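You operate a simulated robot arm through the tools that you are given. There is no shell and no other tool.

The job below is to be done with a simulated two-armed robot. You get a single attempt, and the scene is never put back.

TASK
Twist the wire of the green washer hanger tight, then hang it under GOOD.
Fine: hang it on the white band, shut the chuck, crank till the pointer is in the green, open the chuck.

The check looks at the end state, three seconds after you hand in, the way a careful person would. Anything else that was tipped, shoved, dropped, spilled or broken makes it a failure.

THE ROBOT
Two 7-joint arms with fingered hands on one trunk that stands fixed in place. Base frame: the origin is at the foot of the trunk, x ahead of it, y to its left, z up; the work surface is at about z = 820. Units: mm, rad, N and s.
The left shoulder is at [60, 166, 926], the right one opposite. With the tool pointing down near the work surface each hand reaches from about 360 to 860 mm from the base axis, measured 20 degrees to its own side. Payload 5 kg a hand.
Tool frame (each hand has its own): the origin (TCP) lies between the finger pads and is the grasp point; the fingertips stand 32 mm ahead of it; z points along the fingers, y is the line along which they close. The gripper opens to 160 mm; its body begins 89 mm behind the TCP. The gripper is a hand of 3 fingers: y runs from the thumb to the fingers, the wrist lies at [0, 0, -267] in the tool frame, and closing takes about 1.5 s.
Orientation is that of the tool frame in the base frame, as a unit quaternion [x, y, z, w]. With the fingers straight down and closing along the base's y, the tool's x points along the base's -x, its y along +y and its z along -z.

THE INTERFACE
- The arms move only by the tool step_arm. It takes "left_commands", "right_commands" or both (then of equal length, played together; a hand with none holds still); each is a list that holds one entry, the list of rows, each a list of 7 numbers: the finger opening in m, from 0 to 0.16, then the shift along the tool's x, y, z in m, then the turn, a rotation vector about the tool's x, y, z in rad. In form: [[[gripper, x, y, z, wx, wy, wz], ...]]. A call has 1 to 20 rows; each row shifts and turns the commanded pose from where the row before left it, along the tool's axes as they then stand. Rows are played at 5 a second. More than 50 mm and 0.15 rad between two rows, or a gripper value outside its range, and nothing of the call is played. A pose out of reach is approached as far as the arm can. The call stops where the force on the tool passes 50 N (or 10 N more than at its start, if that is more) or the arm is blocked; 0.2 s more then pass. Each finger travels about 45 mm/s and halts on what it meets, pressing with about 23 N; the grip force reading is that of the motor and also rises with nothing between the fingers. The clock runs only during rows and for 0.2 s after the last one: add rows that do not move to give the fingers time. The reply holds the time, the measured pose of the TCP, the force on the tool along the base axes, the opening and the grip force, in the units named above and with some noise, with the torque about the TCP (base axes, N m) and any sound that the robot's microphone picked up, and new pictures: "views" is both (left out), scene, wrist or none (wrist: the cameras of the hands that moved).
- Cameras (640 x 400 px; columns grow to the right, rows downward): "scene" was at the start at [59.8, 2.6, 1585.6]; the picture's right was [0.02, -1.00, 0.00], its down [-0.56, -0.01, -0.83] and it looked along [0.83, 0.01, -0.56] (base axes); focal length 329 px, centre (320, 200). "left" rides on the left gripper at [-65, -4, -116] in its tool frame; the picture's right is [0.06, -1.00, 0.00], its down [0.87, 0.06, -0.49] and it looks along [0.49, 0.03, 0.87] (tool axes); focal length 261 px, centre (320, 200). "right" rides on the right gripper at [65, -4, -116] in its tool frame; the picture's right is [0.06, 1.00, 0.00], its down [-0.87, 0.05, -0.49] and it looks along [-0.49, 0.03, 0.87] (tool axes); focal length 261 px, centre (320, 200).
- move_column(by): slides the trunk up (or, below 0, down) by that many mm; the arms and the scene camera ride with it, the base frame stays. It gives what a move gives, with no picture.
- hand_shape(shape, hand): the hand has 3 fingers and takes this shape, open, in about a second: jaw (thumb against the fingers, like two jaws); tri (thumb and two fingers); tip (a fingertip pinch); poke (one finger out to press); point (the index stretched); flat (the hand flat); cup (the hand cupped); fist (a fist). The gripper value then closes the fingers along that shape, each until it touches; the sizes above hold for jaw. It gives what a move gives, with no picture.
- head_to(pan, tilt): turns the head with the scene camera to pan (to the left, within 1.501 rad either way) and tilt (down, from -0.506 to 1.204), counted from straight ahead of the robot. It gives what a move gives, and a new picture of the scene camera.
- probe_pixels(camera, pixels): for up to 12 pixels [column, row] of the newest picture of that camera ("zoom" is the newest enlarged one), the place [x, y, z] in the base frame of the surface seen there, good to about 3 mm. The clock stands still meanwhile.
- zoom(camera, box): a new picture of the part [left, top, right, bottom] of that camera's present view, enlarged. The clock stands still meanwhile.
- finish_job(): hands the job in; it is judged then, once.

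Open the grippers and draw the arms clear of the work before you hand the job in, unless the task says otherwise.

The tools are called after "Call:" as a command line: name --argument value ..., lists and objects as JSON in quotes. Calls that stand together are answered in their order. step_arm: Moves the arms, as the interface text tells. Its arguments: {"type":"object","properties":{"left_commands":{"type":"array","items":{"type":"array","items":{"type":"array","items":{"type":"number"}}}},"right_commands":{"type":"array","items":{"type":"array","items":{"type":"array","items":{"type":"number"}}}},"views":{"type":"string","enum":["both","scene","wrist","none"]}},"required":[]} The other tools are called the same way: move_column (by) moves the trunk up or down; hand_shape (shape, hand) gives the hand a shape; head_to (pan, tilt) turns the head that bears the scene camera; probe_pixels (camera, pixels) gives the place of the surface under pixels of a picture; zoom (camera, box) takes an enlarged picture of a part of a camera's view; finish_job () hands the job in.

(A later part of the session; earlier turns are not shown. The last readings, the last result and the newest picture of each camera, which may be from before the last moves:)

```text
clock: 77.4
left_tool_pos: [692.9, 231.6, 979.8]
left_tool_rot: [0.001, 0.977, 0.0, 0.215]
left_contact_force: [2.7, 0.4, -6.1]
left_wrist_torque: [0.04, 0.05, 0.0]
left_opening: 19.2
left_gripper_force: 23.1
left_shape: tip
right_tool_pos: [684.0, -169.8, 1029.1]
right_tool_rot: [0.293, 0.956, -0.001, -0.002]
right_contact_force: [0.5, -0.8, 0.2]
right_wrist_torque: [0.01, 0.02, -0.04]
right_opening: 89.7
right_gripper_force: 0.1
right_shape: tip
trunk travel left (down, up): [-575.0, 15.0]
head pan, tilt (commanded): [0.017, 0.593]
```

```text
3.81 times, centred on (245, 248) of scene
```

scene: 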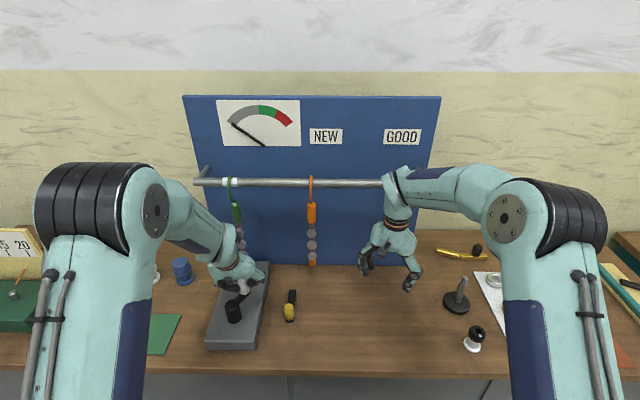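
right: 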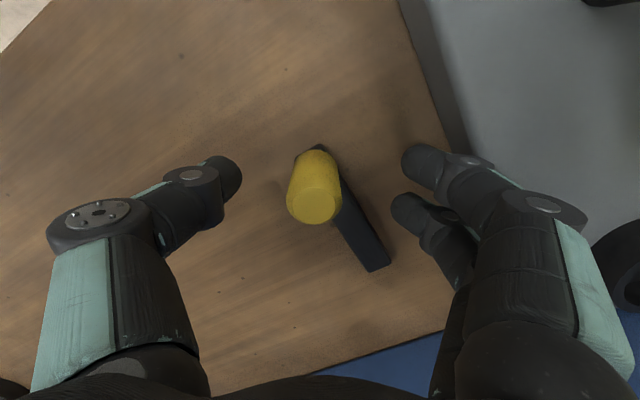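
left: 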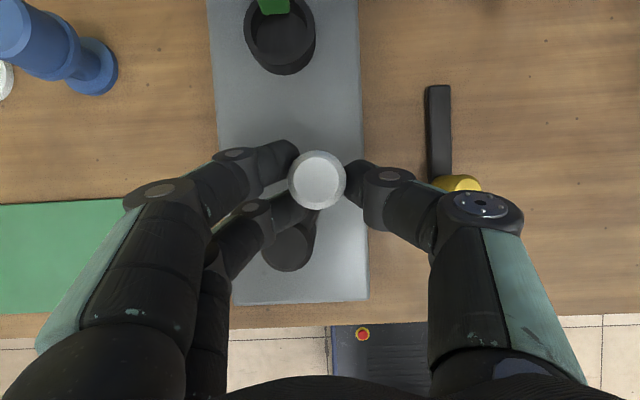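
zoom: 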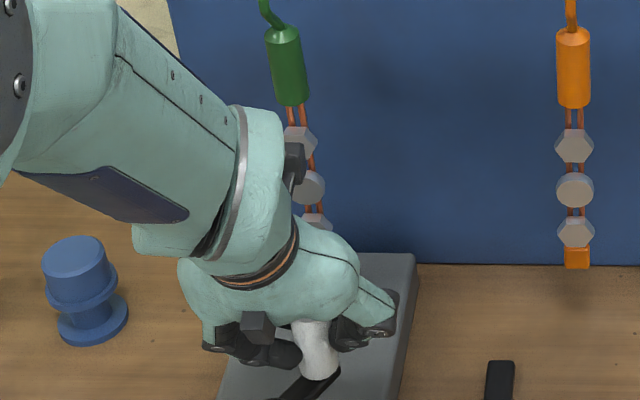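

It engages: the pointer moved about 3° clockwise for 30° of crank, toward the green. I continue 60° more of clockwise cranking.

Call:
step_arm --left_commands '[[[0.014, 0.0051, -0.008, -0.0024, 0, 0, 0], [0.014, 0.0063, -0.0069, -0.0029, 0, 0, 0], [0.014, 0.0073, -0.0056, -0.0034, 0, 0, 0], [0.014, 0.008, -0.0041, -0.0037, 0, 0, 0], [0.014, 0.0085, -0.0025, -0.004, 0, 0, 0], [0.014, 0.0088, -0.0009, -0.0041, 0, 0, 0], [0.014, 0, 0, 0, 0, 0, 0]]]' --views "both"

Call:
zoom --camera "scene" --box '[205, 90, 310, 160]'

```text
clock: 79.0
left_tool_pos: [643.5, 203.8, 980.1]
left_tool_rot: [0.0, 0.977, -0.001, 0.215]
left_contact_force: [0.8, -1.8, -12.5]
left_wrist_torque: [-0.03, 0.18, -0.05]
left_opening: 18.9
left_gripper_force: 22.7
left_shape: tip
right_tool_pos: [684.4, -169.1, 1029.1]
right_tool_rot: [0.293, 0.956, 0.0, -0.002]
right_contact_force: [0.0, -0.3, 0.0]
right_wrist_torque: [-0.02, 0.01, -0.02]
right_opening: 89.5
right_gripper_force: 0.0
right_shape: tip
trunk travel left (down, up): [-575.0, 15.0]
head pan, tilt (commanded): [0.017, 0.593]
```

scene: 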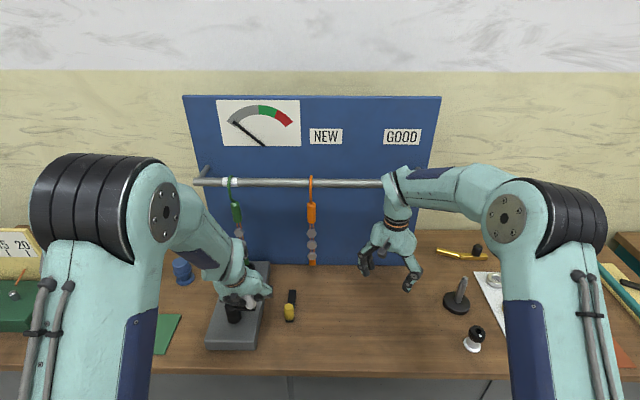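
left: 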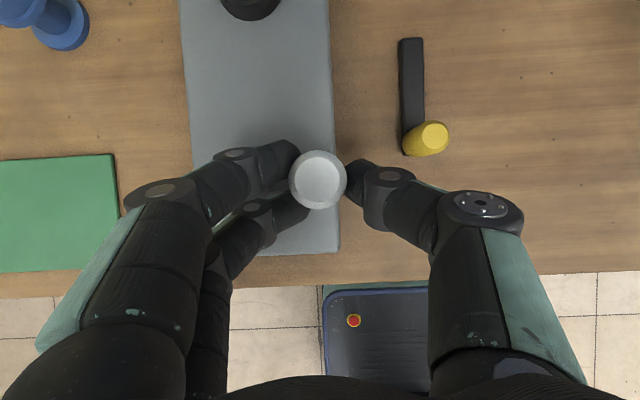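

```text
5.71 times, centred on (258, 125) of scene
```

zoom: 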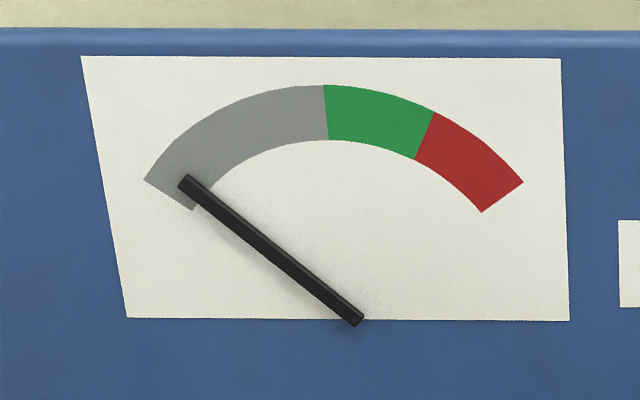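

The pointer is at about 39° (7.4° for 90° of crank), so about two turns are needed. The hand feels a 12 N vertical bind, so I loosen slightly to a cage of 22 mm and continue the next 90°.

Call:
step_arm --left_commands '[[[0.022, 0, 0, 0, 0, 0, 0], [0.022, 0.0088, 0.0009, -0.0041, 0, 0, 0], [0.022, 0.0085, 0.0025, -0.004, 0, 0, 0], [0.022, 0.008, 0.0041, -0.0037, 0, 0, 0], [0.022, 0.0073, 0.0056, -0.0034, 0, 0, 0], [0.022, 0.0063, 0.0069, -0.0029, 0, 0, 0], [0.022, 0.0051, 0.008, -0.0024, 0, 0, 0], [0.022, 0.0037, 0.0089, -0.0018, 0, 0, 0], [0.022, 0.0023, 0.0094, -0.0011, 0, 0, 0], [0.022, 0.0008, 0.0097, -0.0004, 0, 0, 0], [0.022, 0, 0, 0, 0, 0, 0]]]' --views "both"

Call:
zoom --camera "scene" --box '[205, 90, 310, 160]'

```text
clock: 81.4
left_tool_pos: [586.5, 259.8, 983.6]
left_tool_rot: [0.001, 0.976, 0.001, 0.216]
left_contact_force: [0.2, -0.2, -0.1]
left_wrist_torque: [0.05, 0.0, -0.02]
left_opening: 22.1
left_gripper_force: 0.1
left_shape: tip
right_tool_pos: [684.3, -170.1, 1030.0]
right_tool_rot: [0.294, 0.956, 0.0, -0.002]
right_contact_force: [0.3, -0.6, 0.3]
right_wrist_torque: [0.0, 0.02, 0.0]
right_opening: 89.8
right_gripper_force: 0.1
right_shape: tip
trunk travel left (down, up): [-575.0, 15.0]
head pan, tilt (commanded): [0.017, 0.593]
```

scene: 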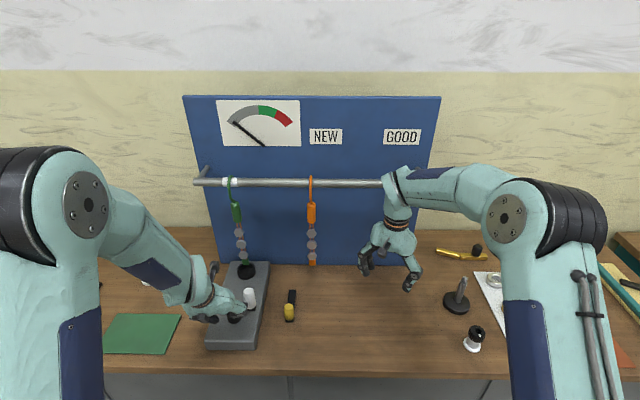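
left: 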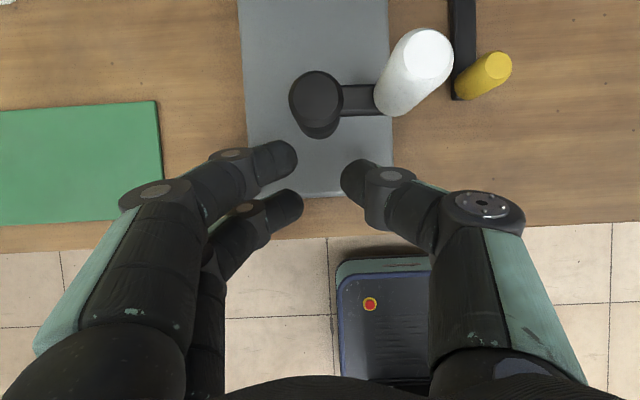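

```text
5.71 times, centred on (258, 125) of scene
```

zoom: 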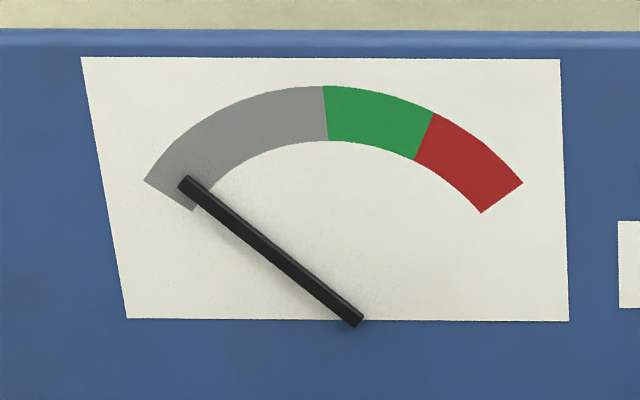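

The handle slipped out forward of the loose cage; the crank stayed at -90° with the pointer unchanged. I raise, open, move back over the handle at (653,203) and descend to re-grip.

Call:
step_arm --left_commands '[[[0.05, -0.0148, 0, -0.0317, 0, 0, 0], [0.09, -0.0148, 0, -0.0317, 0, 0, 0], [0.09, -0.0263, -0.0284, 0.0123, 0, 0, 0], [0.09, -0.0263, -0.0284, 0.0123, 0, 0, 0], [0.09, 0, 0, 0, 0, 0, 0], [0.09, 0.0102, 0, 0.0219, 0, 0, 0], [0.09, 0.0102, 0, 0.0219, 0, 0, 0], [0.09, 0.0102, 0, 0.0219, 0, 0, 0], [0.09, 0, 0, 0, 0, 0, 0]]]' --views "wrist"

```text
clock: 83.4
left_tool_pos: [645.6, 203.3, 977.3]
left_tool_rot: [0.001, 0.977, 0.0, 0.215]
left_contact_force: [-0.2, -0.3, -0.3]
left_wrist_torque: [0.03, -0.03, -0.01]
left_opening: 89.0
left_gripper_force: 0.0
left_shape: tip
right_tool_pos: [683.2, -170.2, 1030.4]
right_tool_rot: [0.294, 0.956, 0.0, -0.001]
right_contact_force: [-1.1, -0.4, 0.7]
right_wrist_torque: [0.0, -0.02, 0.0]
right_opening: 89.3
right_gripper_force: 0.0
right_shape: tip
trunk travel left (down, up): [-575.0, 15.0]
head pan, tilt (commanded): [0.017, 0.593]
```

left: 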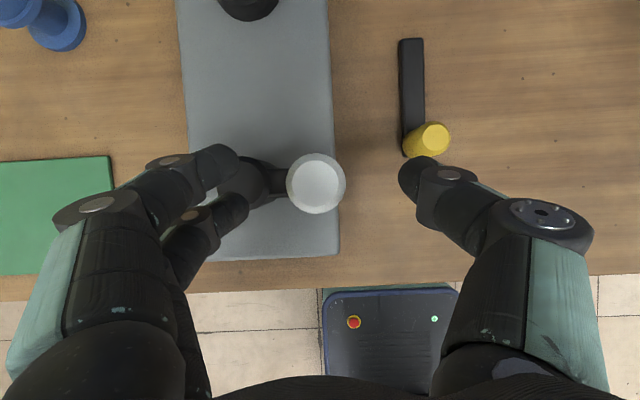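

The handle is centred at (316,184) again. I close firmly and continue 60° clockwise with full grip.

Call:
step_arm --left_commands '[[[0.06, 0, 0, 0, 0, 0, 0], [0.04, 0, 0, 0, 0, 0, 0], [0.025, 0, 0, 0, 0, 0, 0], [0.014, 0, 0, 0, 0, 0, 0], [0.01, 0, 0, 0, 0, 0, 0], [0.01, 0, 0, 0, 0, 0, 0], [0.01, 0, 0, 0, 0, 0, 0], [0.01, 0.0088, 0.0009, -0.0041, 0, 0, 0], [0.01, 0.0085, 0.0025, -0.004, 0, 0, 0], [0.01, 0.008, 0.0041, -0.0037, 0, 0, 0], [0.01, 0, 0, 0, 0, 0, 0]]]' --views "wrist"

Call:
zoom --camera "scene" --box '[205, 90, 310, 160]'

```text
clock: 85.8
left_tool_pos: [618.3, 211.3, 977.3]
left_tool_rot: [0.0, 0.977, 0.0, 0.215]
left_contact_force: [5.3, 3.9, -11.9]
left_wrist_torque: [0.11, 0.05, 0.04]
left_opening: 18.6
left_gripper_force: 23.2
left_shape: tip
right_tool_pos: [685.0, -168.8, 1028.2]
right_tool_rot: [0.293, 0.956, 0.0, -0.002]
right_contact_force: [0.5, -1.2, 0.5]
right_wrist_torque: [0.02, -0.02, 0.04]
right_opening: 89.4
right_gripper_force: 0.1
right_shape: tip
trunk travel left (down, up): [-575.0, 15.0]
head pan, tilt (commanded): [0.017, 0.593]
```

left: 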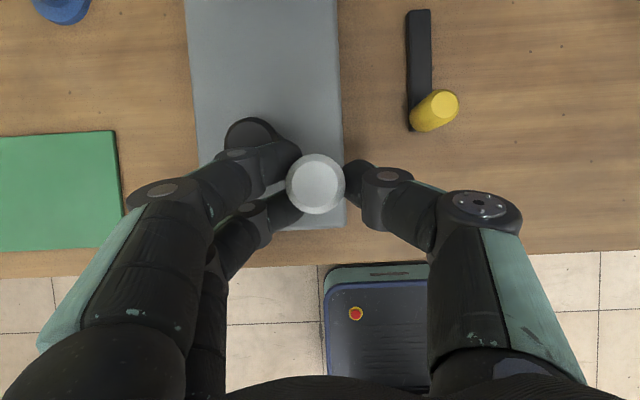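

```text
5.71 times, centred on (258, 125) of scene
```

zoom: 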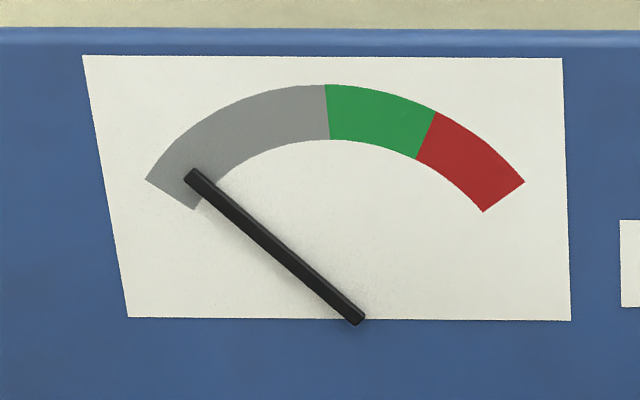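

The firm grip drives the crank (pointer ≈41°). I continue 60° to the near point (-180°).

Call:
step_arm --left_commands '[[[0.01, 0.0073, 0.0056, -0.0034, 0, 0, 0], [0.01, 0.0063, 0.0069, -0.0029, 0, 0, 0], [0.01, 0.0051, 0.008, -0.0024, 0, 0, 0], [0.01, 0.0037, 0.0089, -0.0018, 0, 0, 0], [0.01, 0.0023, 0.0094, -0.0011, 0, 0, 0], [0.01, 0.0008, 0.0097, -0.0004, 0, 0, 0], [0.01, 0, 0, 0, 0, 0, 0]]]' --views "wrist"

Call:
zoom --camera "scene" --box '[205, 90, 310, 160]'

```text
clock: 87.4
left_tool_pos: [591.6, 258.6, 978.8]
left_tool_rot: [0.001, 0.976, -0.001, 0.216]
left_contact_force: [14.7, -3.0, -14.4]
left_wrist_torque: [-0.08, -0.08, -0.06]
left_opening: 17.5
left_gripper_force: 22.9
left_shape: tip
right_tool_pos: [685.5, -169.6, 1026.8]
right_tool_rot: [0.293, 0.956, -0.001, -0.003]
right_contact_force: [-0.7, -0.3, -0.7]
right_wrist_torque: [0.01, -0.02, -0.04]
right_opening: 89.7
right_gripper_force: 0.1
right_shape: tip
trunk travel left (down, up): [-575.0, 15.0]
head pan, tilt (commanded): [0.017, 0.593]
```

left: 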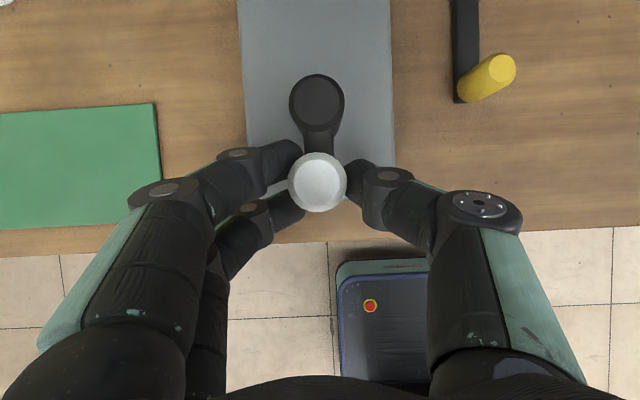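

```text
5.71 times, centred on (258, 125) of scene
```

zoom: 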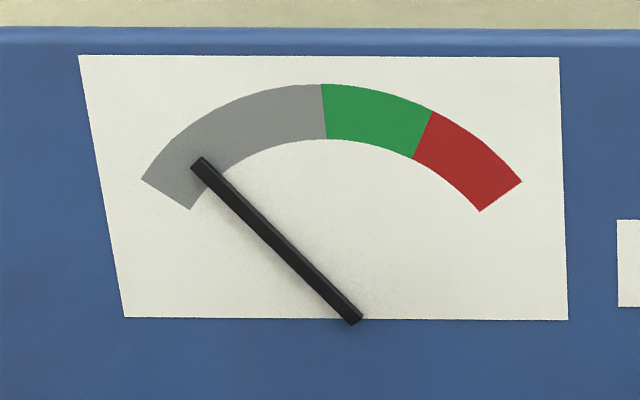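

At -180° the pointer is at 45°; a 15 N radial pull shows the true radius is nearer 54 mm. I relax the grip in place, shift 3 mm to correct, re-close and crank the next 90°.

Call:
step_arm --left_commands '[[[0.024, 0, 0, 0, 0, 0, 0], [0.024, -0.0027, 0, 0.0013, 0, 0, 0], [0.024, 0, 0, 0, 0, 0, 0], [0.01, 0, 0, 0, 0, 0, 0], [0.01, 0, 0, 0, 0, 0, 0], [0.01, 0, 0, 0, 0, 0, 0], [0.01, -0.0007, 0.0094, 0.0004, 0, 0, 0], [0.01, -0.0022, 0.0091, 0.001, 0, 0, 0], [0.01, -0.0036, 0.0085, 0.0017, 0, 0, 0], [0.01, -0.0049, 0.0077, 0.0023, 0, 0, 0], [0.01, -0.006, 0.0067, 0.0028, 0, 0, 0], [0.01, -0.007, 0.0054, 0.0033, 0, 0, 0], [0.01, -0.0077, 0.004, 0.0036, 0, 0, 0], [0.01, -0.0082, 0.0024, 0.0039, 0, 0, 0], [0.01, -0.0085, 0.0008, 0.004, 0, 0, 0], [0.01, 0, 0, 0, 0, 0, 0]]]' --views "wrist"

Call:
zoom --camera "scene" --box '[205, 90, 310, 160]'

```text
clock: 90.8
left_tool_pos: [646.9, 314.1, 979.5]
left_tool_rot: [0.002, 0.976, 0.0, 0.216]
left_contact_force: [-0.4, 0.8, -2.7]
left_wrist_torque: [0.07, 0.06, 0.03]
left_opening: 18.7
left_gripper_force: 22.6
left_shape: tip
right_tool_pos: [684.9, -169.4, 1028.5]
right_tool_rot: [0.294, 0.956, 0.0, -0.002]
right_contact_force: [0.6, -0.2, -0.1]
right_wrist_torque: [0.0, -0.01, 0.01]
right_opening: 89.7
right_gripper_force: 0.0
right_shape: tip
trunk travel left (down, up): [-575.0, 15.0]
head pan, tilt (commanded): [0.017, 0.593]
```

left: 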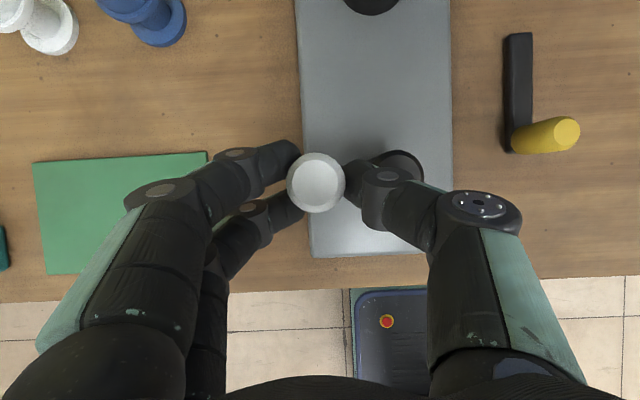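

```text
5.71 times, centred on (258, 125) of scene
```

zoom: 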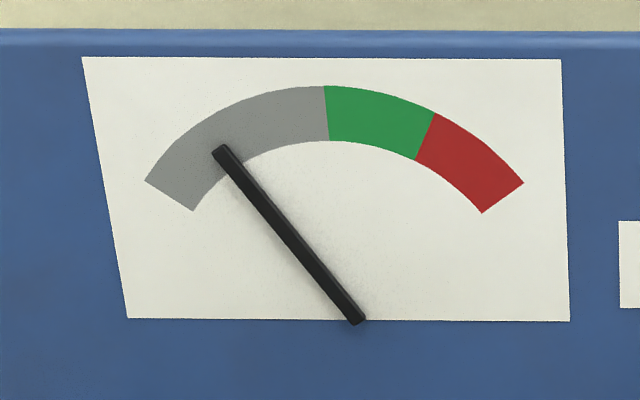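

Forces are tiny now and the pointer is at about 50°. I crank the next 90° back to the far point (-360°).

Call:
step_arm --left_commands '[[[0.01, -0.0085, -0.0008, 0.004, 0, 0, 0], [0.01, -0.0082, -0.0024, 0.0039, 0, 0, 0], [0.01, -0.0077, -0.004, 0.0036, 0, 0, 0], [0.01, -0.007, -0.0054, 0.0033, 0, 0, 0], [0.01, -0.006, -0.0067, 0.0028, 0, 0, 0], [0.01, -0.0049, -0.0077, 0.0023, 0, 0, 0], [0.01, -0.0036, -0.0085, 0.0017, 0, 0, 0], [0.01, -0.0022, -0.0091, 0.001, 0, 0, 0], [0.01, -0.0007, -0.0094, 0.0004, 0, 0, 0], [0.01, 0, 0, 0, 0, 0, 0]]]' --views "both"

Call:
zoom --camera "scene" --box '[205, 90, 310, 160]'

Call:
zoom --camera "scene" --box '[205, 165, 285, 270]'

```text
clock: 93.0
left_tool_pos: [700.9, 258.9, 979.0]
left_tool_rot: [0.001, 0.976, 0.0, 0.216]
left_contact_force: [3.2, 1.9, -6.7]
left_wrist_torque: [0.1, 0.02, 0.0]
left_opening: 18.2
left_gripper_force: 23.0
left_shape: tip
right_tool_pos: [683.9, -169.7, 1028.6]
right_tool_rot: [0.295, 0.956, -0.001, -0.003]
right_contact_force: [0.0, 0.3, -0.8]
right_wrist_torque: [0.02, 0.01, -0.01]
right_opening: 89.6
right_gripper_force: 0.2
right_shape: tip
trunk travel left (down, up): [-575.0, 15.0]
head pan, tilt (commanded): [0.017, 0.593]
```

scene: 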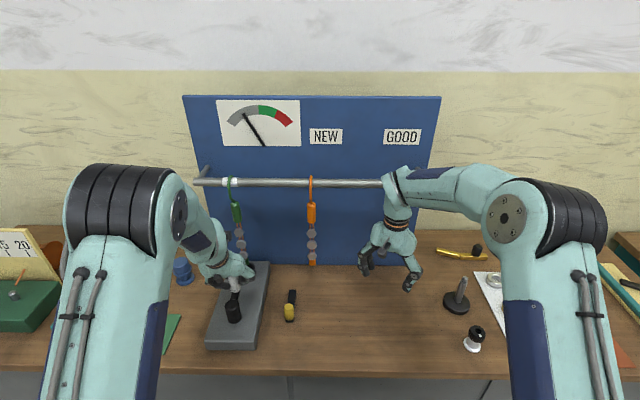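
left: 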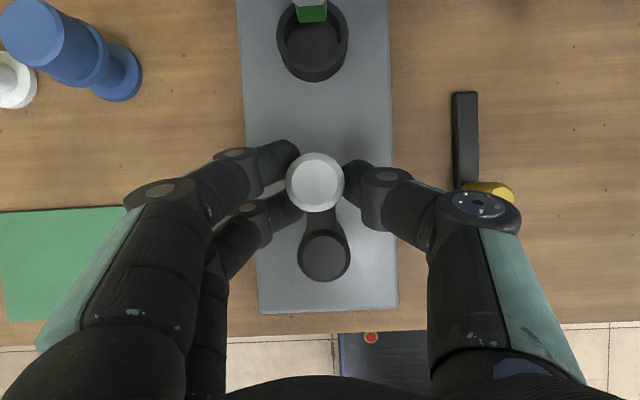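

```text
5.71 times, centred on (258, 125) of scene
```

zoom: 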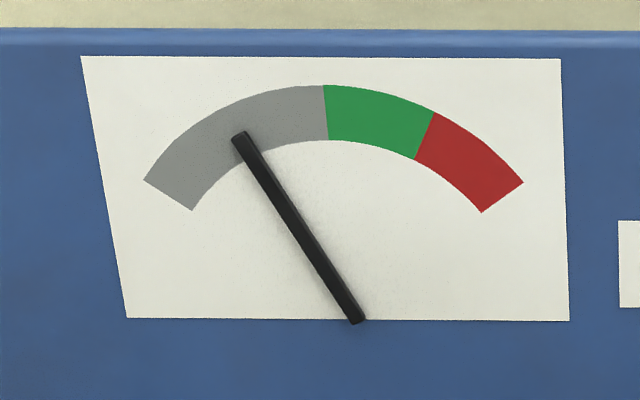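

```text
3.81 times, centred on (245, 218) of scene
```

zoom: 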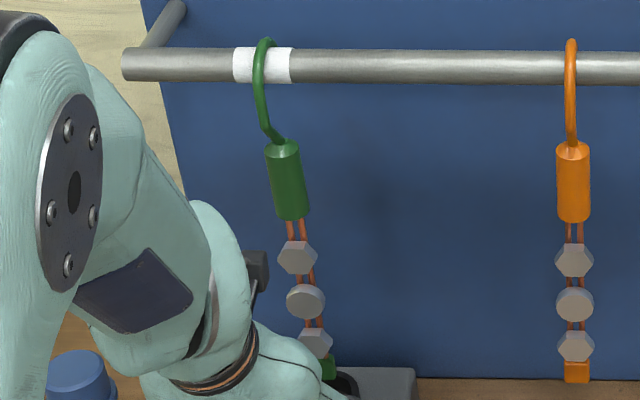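

One turn gave about 25.6° of pointer; mid-green needs roughly 500° more. I relax/re-close the grip and crank another 90° clockwise.

Call:
step_arm --left_commands '[[[0.024, 0, 0, 0, 0, 0, 0], [0.024, 0, 0, 0, 0, 0, 0], [0.01, 0, 0, 0, 0, 0, 0], [0.01, 0, 0, 0, 0, 0, 0], [0.01, 0, 0, 0, 0, 0, 0], [0.01, 0.0007, -0.0094, -0.0004, 0, 0, 0], [0.01, 0.0022, -0.0091, -0.001, 0, 0, 0], [0.01, 0.0036, -0.0085, -0.0017, 0, 0, 0], [0.01, 0.0049, -0.0077, -0.0023, 0, 0, 0], [0.01, 0.006, -0.0067, -0.0028, 0, 0, 0], [0.01, 0.007, -0.0054, -0.0033, 0, 0, 0], [0.01, 0.0077, -0.004, -0.0036, 0, 0, 0], [0.01, 0.0082, -0.0024, -0.0039, 0, 0, 0], [0.01, 0.0085, -0.0008, -0.004, 0, 0, 0], [0.01, 0, 0, 0, 0, 0, 0]]]' --views "wrist"

Call:
zoom --camera "scene" --box '[205, 90, 310, 160]'

```text
clock: 96.2
left_tool_pos: [645.3, 203.6, 979.2]
left_tool_rot: [0.0, 0.976, 0.001, 0.217]
left_contact_force: [0.2, -8.9, 10.5]
left_wrist_torque: [-0.27, -0.05, -0.09]
left_opening: 19.5
left_gripper_force: 22.9
left_shape: tip
right_tool_pos: [683.7, -171.6, 1029.8]
right_tool_rot: [0.292, 0.956, 0.001, -0.001]
right_contact_force: [-0.7, -0.2, 0.3]
right_wrist_torque: [0.02, -0.01, 0.0]
right_opening: 89.9
right_gripper_force: 0.0
right_shape: tip
trunk travel left (down, up): [-575.0, 15.0]
head pan, tilt (commanded): [0.017, 0.593]
```

left: 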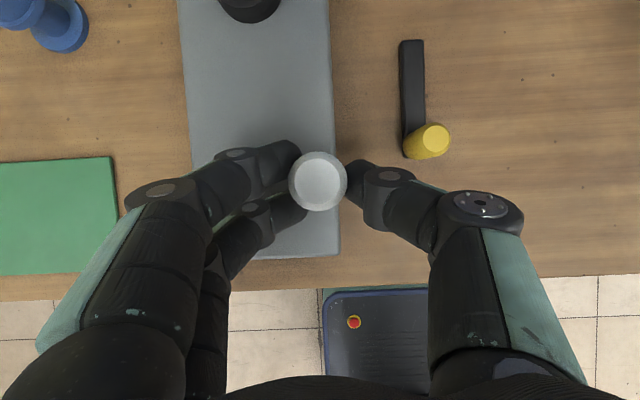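

```text
5.71 times, centred on (258, 125) of scene
```

zoom: 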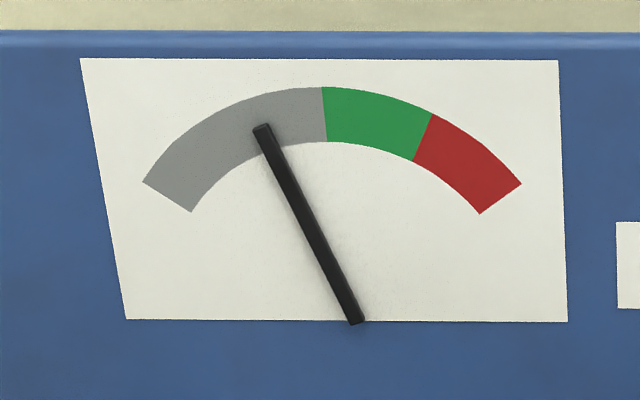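

Pointer at about 64°. I relax/re-close and crank the next 90° to the near point.

Call:
step_arm --left_commands '[[[0.024, 0, 0, 0, 0, 0, 0], [0.024, 0, 0, 0, 0, 0, 0], [0.01, 0, 0, 0, 0, 0, 0], [0.01, 0, 0, 0, 0, 0, 0], [0.01, 0, 0, 0, 0, 0, 0], [0.01, 0.0085, 0.0008, -0.004, 0, 0, 0], [0.01, 0.0082, 0.0024, -0.0039, 0, 0, 0], [0.01, 0.0077, 0.004, -0.0036, 0, 0, 0], [0.01, 0.007, 0.0054, -0.0033, 0, 0, 0], [0.01, 0.006, 0.0067, -0.0028, 0, 0, 0], [0.01, 0.0049, 0.0077, -0.0023, 0, 0, 0], [0.01, 0.0036, 0.0085, -0.0017, 0, 0, 0], [0.01, 0.0022, 0.0091, -0.001, 0, 0, 0], [0.01, 0.0007, 0.0094, -0.0004, 0, 0, 0], [0.01, 0, 0, 0, 0, 0, 0]]]' --views "wrist"

Call:
zoom --camera "scene" --box '[205, 90, 310, 160]'

```text
clock: 99.4
left_tool_pos: [591.6, 261.5, 977.4]
left_tool_rot: [0.0, 0.976, -0.001, 0.216]
left_contact_force: [-9.6, -2.5, -17.8]
left_wrist_torque: [0.05, 0.36, -0.01]
left_opening: 17.9
left_gripper_force: 22.9
left_shape: tip
right_tool_pos: [684.7, -168.5, 1028.8]
right_tool_rot: [0.293, 0.956, -0.001, -0.003]
right_contact_force: [0.4, 0.4, 0.2]
right_wrist_torque: [0.02, -0.01, -0.04]
right_opening: 89.8
right_gripper_force: 0.0
right_shape: tip
trunk travel left (down, up): [-575.0, 15.0]
head pan, tilt (commanded): [0.017, 0.593]
```

left: 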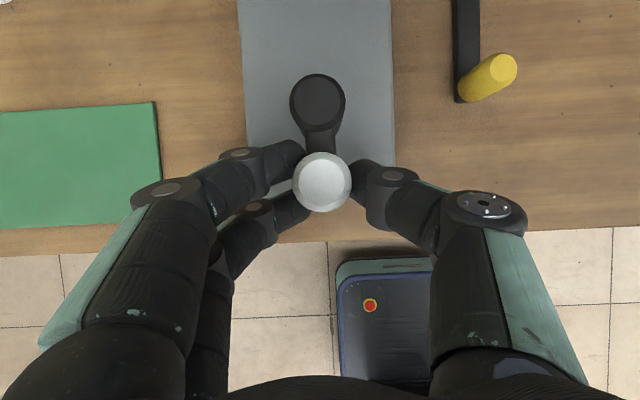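

```text
5.71 times, centred on (258, 125) of scene
```

zoom: 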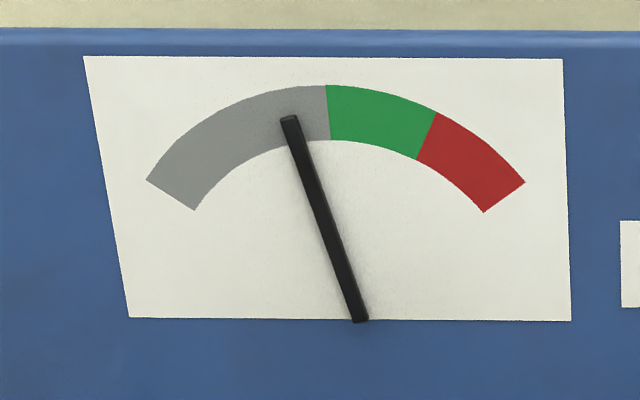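

Pointer at about 71°. I relax/re-close and crank another 90°.

Call:
step_arm --left_commands '[[[0.024, 0, 0, 0, 0, 0, 0], [0.024, 0, 0, 0, 0, 0, 0], [0.024, 0, 0, 0, 0, 0, 0], [0.01, 0, 0, 0, 0, 0, 0], [0.01, 0, 0, 0, 0, 0, 0], [0.01, 0, 0, 0, 0, 0, 0], [0.01, -0.0007, 0.0094, 0.0004, 0, 0, 0], [0.01, -0.0022, 0.0091, 0.001, 0, 0, 0], [0.01, -0.0036, 0.0085, 0.0017, 0, 0, 0], [0.01, -0.0049, 0.0077, 0.0023, 0, 0, 0], [0.01, -0.006, 0.0067, 0.0028, 0, 0, 0], [0.01, -0.007, 0.0054, 0.0033, 0, 0, 0], [0.01, -0.0077, 0.004, 0.0036, 0, 0, 0], [0.01, -0.0082, 0.0024, 0.0039, 0, 0, 0], [0.01, -0.0085, 0.0008, 0.004, 0, 0, 0], [0.01, 0, 0, 0, 0, 0, 0]]]' --views "wrist"

Call:
zoom --camera "scene" --box '[205, 90, 310, 160]'

```text
clock: 102.8
left_tool_pos: [645.4, 314.4, 979.3]
left_tool_rot: [-0.001, 0.976, 0.0, 0.218]
left_contact_force: [-2.2, 5.0, 12.3]
left_wrist_torque: [0.14, 0.01, 0.02]
left_opening: 19.6
left_gripper_force: 23.2
left_shape: tip
right_tool_pos: [682.3, -167.8, 1029.4]
right_tool_rot: [0.293, 0.956, 0.0, -0.001]
right_contact_force: [0.3, -0.6, 0.0]
right_wrist_torque: [-0.01, 0.04, 0.0]
right_opening: 89.7
right_gripper_force: 0.1
right_shape: tip
trunk travel left (down, up): [-575.0, 15.0]
head pan, tilt (commanded): [0.017, 0.593]
```

left: 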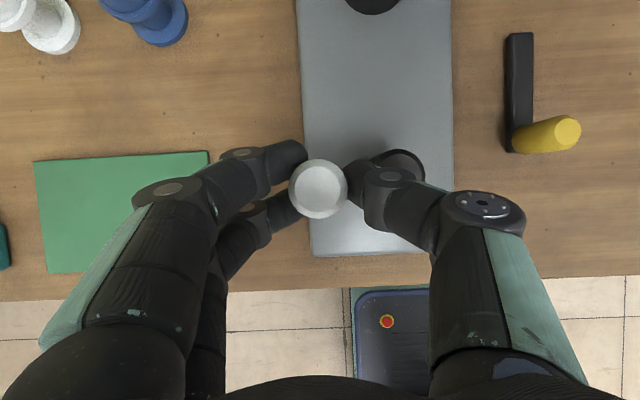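

```text
5.71 times, centred on (258, 125) of scene
```

zoom: 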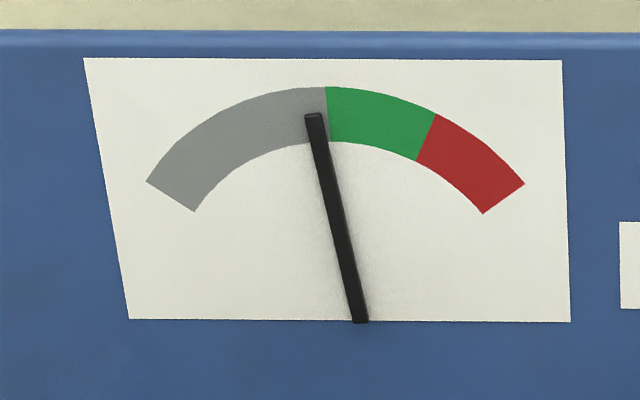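

Pointer at about 77°, just at the green's edge. I relax, shift 2.5 mm to recentre the handle, re-close and crank 90° to the far point.

Call:
step_arm --left_commands '[[[0.024, 0, 0, 0, 0, 0, 0], [0.024, 0.0023, 0, -0.0011, 0, 0, 0], [0.024, 0, 0, 0, 0, 0, 0], [0.01, 0, 0, 0, 0, 0, 0], [0.01, 0, 0, 0, 0, 0, 0], [0.01, 0, 0, 0, 0, 0, 0], [0.01, -0.0085, -0.0008, 0.004, 0, 0, 0], [0.01, -0.0082, -0.0024, 0.0039, 0, 0, 0], [0.01, -0.0077, -0.004, 0.0036, 0, 0, 0], [0.01, -0.007, -0.0054, 0.0033, 0, 0, 0], [0.01, -0.006, -0.0067, 0.0028, 0, 0, 0], [0.01, -0.0049, -0.0077, 0.0023, 0, 0, 0], [0.01, -0.0036, -0.0085, 0.0017, 0, 0, 0], [0.01, -0.0022, -0.0091, 0.001, 0, 0, 0], [0.01, -0.0007, -0.0094, 0.0004, 0, 0, 0], [0.01, 0, 0, 0, 0, 0, 0]]]' --views "wrist"

Call:
zoom --camera "scene" --box '[205, 90, 310, 160]'

Call:
zoom --camera "scene" --box '[205, 165, 285, 270]'

```text
clock: 106.2
left_tool_pos: [699.6, 257.6, 979.6]
left_tool_rot: [0.001, 0.976, -0.001, 0.216]
left_contact_force: [24.8, 0.2, -7.7]
left_wrist_torque: [0.11, -0.35, -0.09]
left_opening: 17.2
left_gripper_force: 22.7
left_shape: tip
right_tool_pos: [685.7, -167.8, 1028.0]
right_tool_rot: [0.293, 0.956, 0.0, -0.003]
right_contact_force: [0.6, 0.5, 0.6]
right_wrist_torque: [0.03, 0.0, 0.01]
right_opening: 89.7
right_gripper_force: 0.1
right_shape: tip
trunk travel left (down, up): [-575.0, 15.0]
head pan, tilt (commanded): [0.017, 0.593]
```

left: 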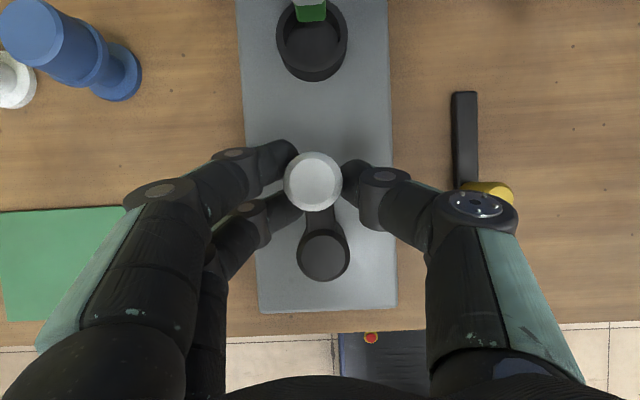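

```text
5.71 times, centred on (258, 125) of scene
```

zoom: 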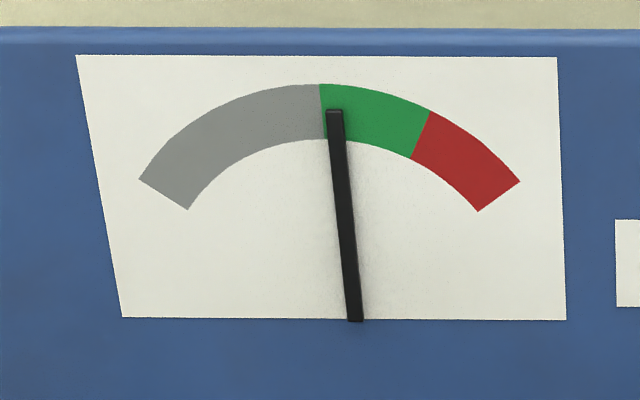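

```text
3.81 times, centred on (245, 218) of scene
```

zoom: 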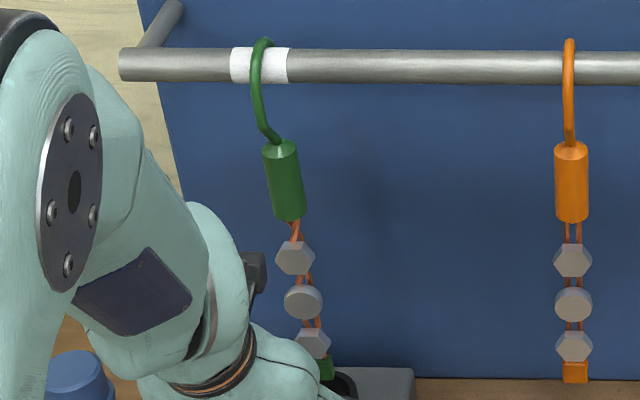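

The pointer is now inside the green at about 84° and the wire is visibly twisted. I relax, correct 2 mm, re-close and crank 90° more towards mid-green.

Call:
step_arm --left_commands '[[[0.024, 0, 0, 0, 0, 0, 0], [0.024, -0.0018, 0.0015, 0.0008, 0, 0, 0], [0.024, 0, 0, 0, 0, 0, 0], [0.01, 0, 0, 0, 0, 0, 0], [0.01, 0, 0, 0, 0, 0, 0], [0.01, 0, 0, 0, 0, 0, 0], [0.01, 0.0007, -0.0094, -0.0004, 0, 0, 0], [0.01, 0.0022, -0.0091, -0.001, 0, 0, 0], [0.01, 0.0036, -0.0085, -0.0017, 0, 0, 0], [0.01, 0.0049, -0.0077, -0.0023, 0, 0, 0], [0.01, 0.006, -0.0067, -0.0028, 0, 0, 0], [0.01, 0.007, -0.0054, -0.0033, 0, 0, 0], [0.01, 0.0077, -0.004, -0.0036, 0, 0, 0], [0.01, 0.0082, -0.0024, -0.0039, 0, 0, 0], [0.01, 0.0085, -0.0008, -0.004, 0, 0, 0], [0.01, 0, 0, 0, 0, 0, 0]]]' --views "wrist"

Call:
zoom --camera "scene" --box '[205, 90, 310, 160]'

```text
clock: 109.6
left_tool_pos: [645.2, 206.8, 979.4]
left_tool_rot: [0.0, 0.976, 0.0, 0.216]
left_contact_force: [1.2, -5.6, -8.6]
left_wrist_torque: [-0.07, 0.18, -0.07]
left_opening: 18.0
left_gripper_force: 23.3
left_shape: tip
right_tool_pos: [684.0, -170.5, 1029.2]
right_tool_rot: [0.293, 0.956, 0.0, -0.002]
right_contact_force: [-0.1, 0.2, -0.6]
right_wrist_torque: [0.0, -0.01, 0.02]
right_opening: 89.4
right_gripper_force: 0.1
right_shape: tip
trunk travel left (down, up): [-575.0, 15.0]
head pan, tilt (commanded): [0.017, 0.593]
```

left: 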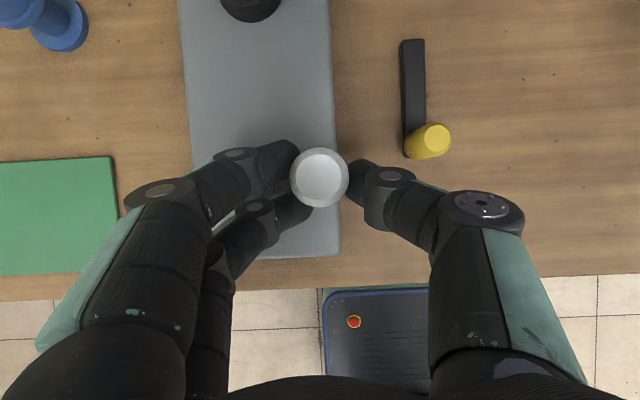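

```text
5.71 times, centred on (258, 125) of scene
```

zoom: 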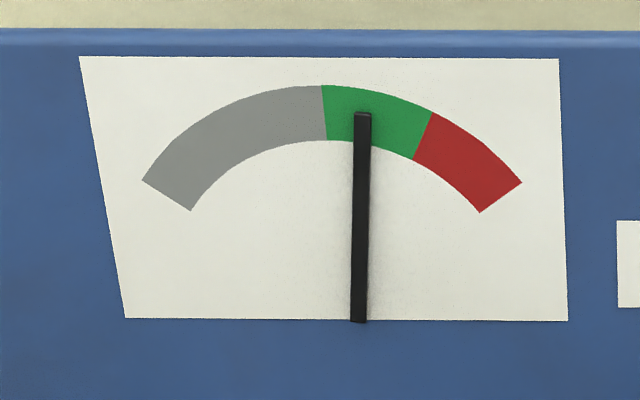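

The pointer is at about 91° in the green (81–109). I add 40° of crank to reach mid-green.

Call:
step_arm --left_commands '[[[0.01, 0.0085, 0.0008, -0.004, 0, 0, 0], [0.01, 0.0082, 0.0024, -0.0039, 0, 0, 0], [0.01, 0.0077, 0.004, -0.0036, 0, 0, 0], [0.01, 0.007, 0.0054, -0.0033, 0, 0, 0], [0.01, 0, 0, 0, 0, 0, 0]]]' --views "both"

Call:
zoom --camera "scene" --box '[205, 90, 310, 160]'

```text
clock: 110.8
left_tool_pos: [609.7, 218.5, 978.3]
left_tool_rot: [0.002, 0.977, -0.001, 0.215]
left_contact_force: [-5.5, -9.6, -12.3]
left_wrist_torque: [-0.18, 0.34, -0.15]
left_opening: 17.9
left_gripper_force: 22.9
left_shape: tip
right_tool_pos: [683.8, -170.3, 1029.0]
right_tool_rot: [0.293, 0.956, 0.001, -0.002]
right_contact_force: [-0.2, 0.1, 1.2]
right_wrist_torque: [-0.01, 0.01, 0.02]
right_opening: 89.6
right_gripper_force: 0.1
right_shape: tip
trunk travel left (down, up): [-575.0, 15.0]
head pan, tilt (commanded): [0.017, 0.593]
```

scene: 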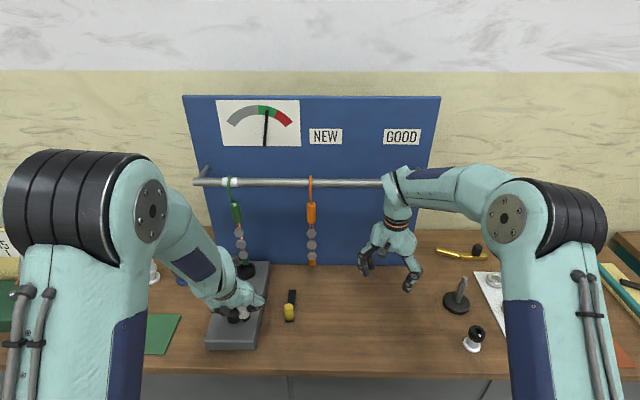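
left: 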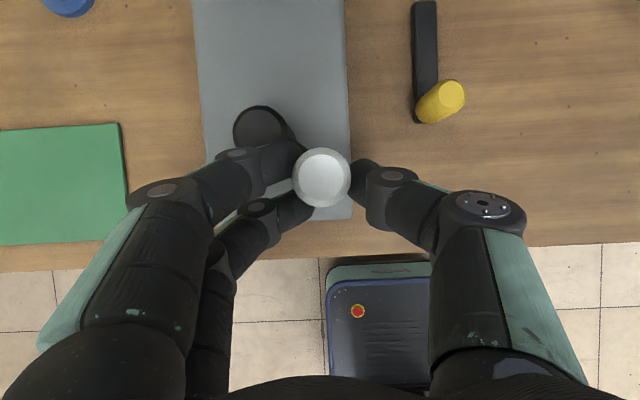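

```text
5.71 times, centred on (258, 125) of scene
```

zoom: 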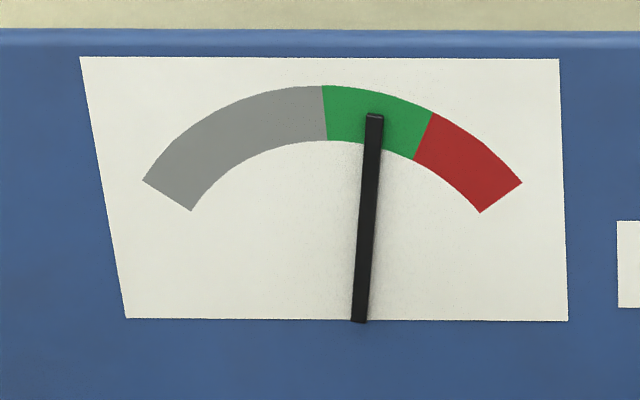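

The pointer is at mid-green (~94°). I open the left hand, raise it straight off the handle, and withdraw it to the left.

Call:
step_arm --left_commands '[[[0.02, 0, 0, 0, 0, 0, 0], [0.03, 0, 0, 0, 0, 0, 0], [0.05, 0, 0, 0, 0, 0, 0], [0.08, 0, 0, 0, 0, 0, 0], [0.09, 0, 0, 0, 0, 0, 0], [0.09, 0, 0, 0, 0, 0, 0], [0.09, -0.0141, 0, -0.0302, 0, 0, 0], [0.09, -0.0141, 0, -0.0302, 0, 0, 0], [0.09, -0.0141, 0, -0.0302, 0, 0, 0], [0.09, 0.006, 0.03, -0.0249, 0, 0, 0], [0.09, 0.006, 0.03, -0.0249, 0, 0, 0], [0.09, 0.006, 0.03, -0.0249, 0, 0, 0], [0.09, 0.006, 0.03, -0.0249, 0, 0, 0], [0.09, 0.006, 0.03, -0.0249, 0, 0, 0], [0.09, 0, 0, 0, 0, 0, 0]]]' --views "both"

Call:
zoom --camera "scene" --box '[205, 90, 310, 160]'

Call:
zoom --camera "scene" --box '[205, 165, 315, 340]'

```text
clock: 114.0
left_tool_pos: [531.6, 367.7, 1180.1]
left_tool_rot: [0.001, 0.976, 0.0, 0.217]
left_contact_force: [-0.9, -0.7, -0.3]
left_wrist_torque: [0.01, 0.0, 0.01]
left_opening: 89.4
left_gripper_force: 0.1
left_shape: tip
right_tool_pos: [684.4, -169.9, 1028.6]
right_tool_rot: [0.294, 0.956, 0.0, -0.003]
right_contact_force: [-0.5, 0.2, 0.1]
right_wrist_torque: [0.0, 0.03, 0.02]
right_opening: 89.2
right_gripper_force: 0.1
right_shape: tip
trunk travel left (down, up): [-575.0, 15.0]
head pan, tilt (commanded): [0.017, 0.593]
```

scene: 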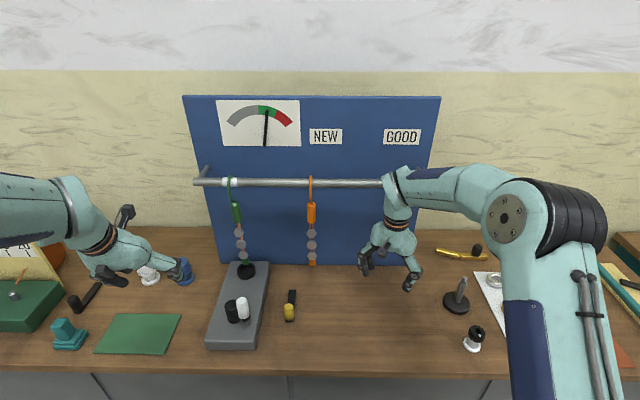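
left: 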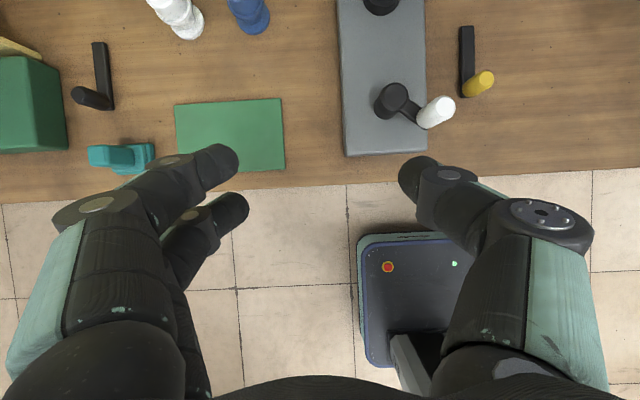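

```text
5.71 times, centred on (258, 125) of scene
```

zoom: 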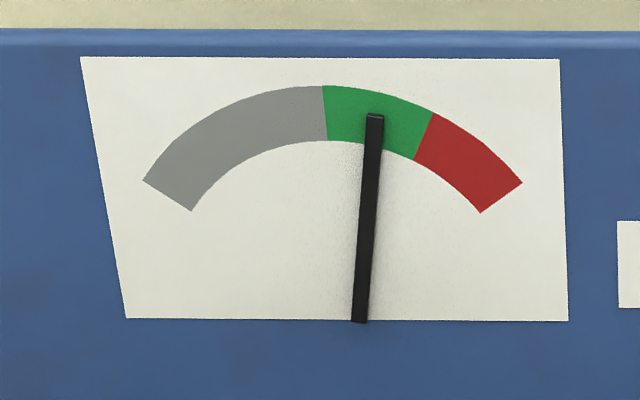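

```text
2.29 times, centred on (260, 252) of scene
```

zoom: 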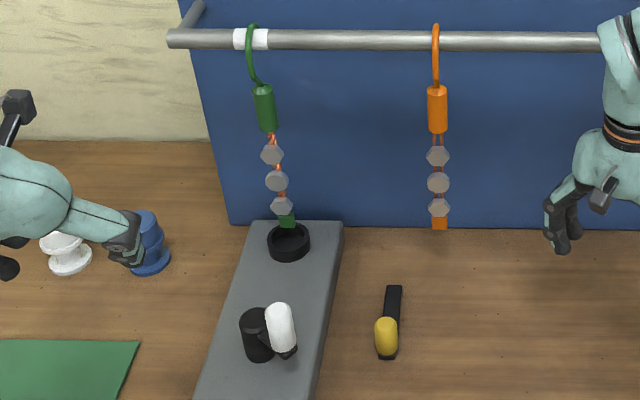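

The pointer stays in the green and everything is still in place. Now to open the chuck: I bring the right hand back over the lever knob at about (684,108), opened 90 mm.

Call:
step_arm --right_commands '[[[0.09, 0.0222, 0.0329, 0, 0, 0, 0], [0.09, 0.0222, 0.0329, 0, 0, 0, 0], [0.09, 0.0222, 0.0329, 0, 0, 0, 0], [0.09, 0.0222, 0.0329, 0, 0, 0, 0], [0.09, 0.0222, 0.0329, 0, 0, 0, 0], [0.09, 0.0222, 0.0329, 0, 0, 0, 0], [0.09, 0.0222, 0.0329, 0, 0, 0, 0], [0.09, 0, 0, 0.02, 0, 0, 0], [0.09, 0, 0, 0, 0, 0, 0]]]' --views "both"

```text
clock: 116.0
left_tool_pos: [530.3, 368.7, 1179.2]
left_tool_rot: [-0.001, 0.976, 0.0, 0.217]
left_contact_force: [-1.3, -0.2, -0.3]
left_wrist_torque: [0.01, -0.01, 0.01]
left_opening: 89.6
left_gripper_force: 0.0
left_shape: tip
right_tool_pos: [685.2, 105.5, 1010.9]
right_tool_rot: [0.293, 0.956, 0.0, -0.002]
right_contact_force: [0.1, 1.0, -0.5]
right_wrist_torque: [-0.01, -0.02, 0.01]
right_opening: 89.3
right_gripper_force: 0.0
right_shape: tip
trunk travel left (down, up): [-575.0, 15.0]
head pan, tilt (commanded): [0.017, 0.593]
```

scene: 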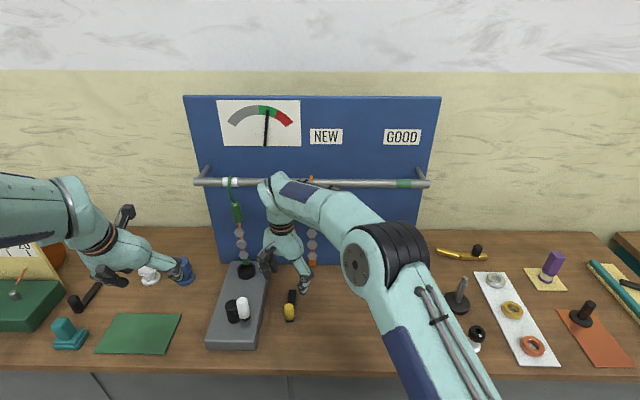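
right: 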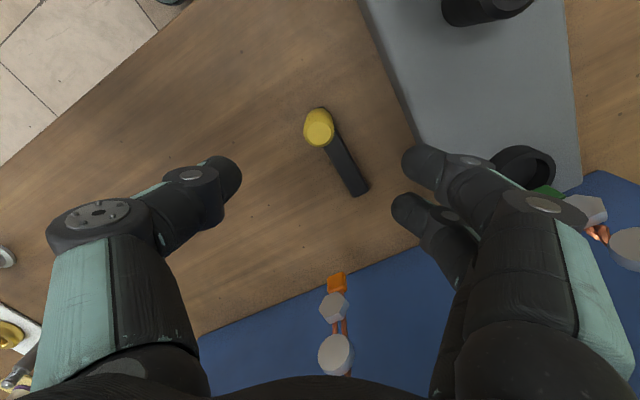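

The knob shows at (320,130). I probe its top to align before descending.

Call:
probe_pixels --camera "right" --pixels '[[319, 134], [308, 128], [332, 128], [319, 112], [321, 145], [358, 190]]'

```text
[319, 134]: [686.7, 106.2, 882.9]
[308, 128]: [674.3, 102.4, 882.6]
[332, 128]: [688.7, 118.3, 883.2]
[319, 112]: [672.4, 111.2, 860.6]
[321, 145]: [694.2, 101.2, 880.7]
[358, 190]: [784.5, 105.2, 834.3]
```

The knob centre is (684,107), matching the TCP. I descend 130 mm and close on it.

Call:
step_arm --right_commands '[[[0.09, 0, 0, 0.0325, 0, 0, 0], [0.09, 0, 0, 0.0325, 0, 0, 0], [0.09, 0.0015, 0.0007, 0.0325, 0, 0, 0], [0.09, 0, 0, 0.032, 0, 0, 0], [0.09, 0, 0, 0, 0, 0, 0], [0.06, 0, 0, 0, 0, 0, 0], [0.04, 0, 0, 0, 0, 0, 0], [0.03, 0, 0, 0, 0, 0, 0], [0.02, 0, 0, 0, 0, 0, 0], [0.012, 0, 0, 0, 0, 0, 0], [0.01, 0, 0, 0, 0, 0, 0], [0.01, 0, 0, 0, 0, 0, 0]]]' --views "both"

```text
clock: 118.6
left_tool_pos: [531.9, 367.9, 1179.1]
left_tool_rot: [0.001, 0.976, 0.0, 0.217]
left_contact_force: [-0.4, -0.1, 0.0]
left_wrist_torque: [0.03, -0.02, -0.02]
left_opening: 89.4
left_gripper_force: 0.1
left_shape: tip
right_tool_pos: [683.4, 108.2, 878.9]
right_tool_rot: [0.294, 0.956, 0.0, -0.002]
right_contact_force: [-2.0, -1.1, -2.6]
right_wrist_torque: [-0.04, 0.06, -0.08]
right_opening: 17.4
right_gripper_force: 23.0
right_shape: tip
trunk travel left (down, up): [-575.0, 15.0]
head pan, tilt (commanded): [0.017, 0.593]
```

scene: 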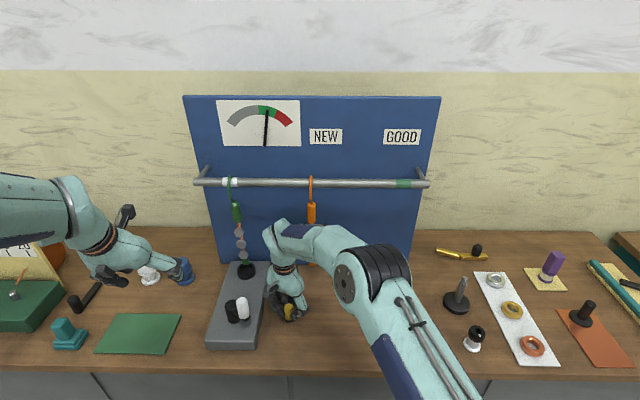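
right: 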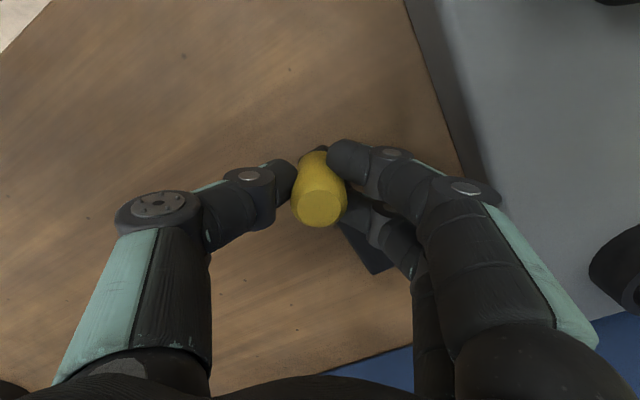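

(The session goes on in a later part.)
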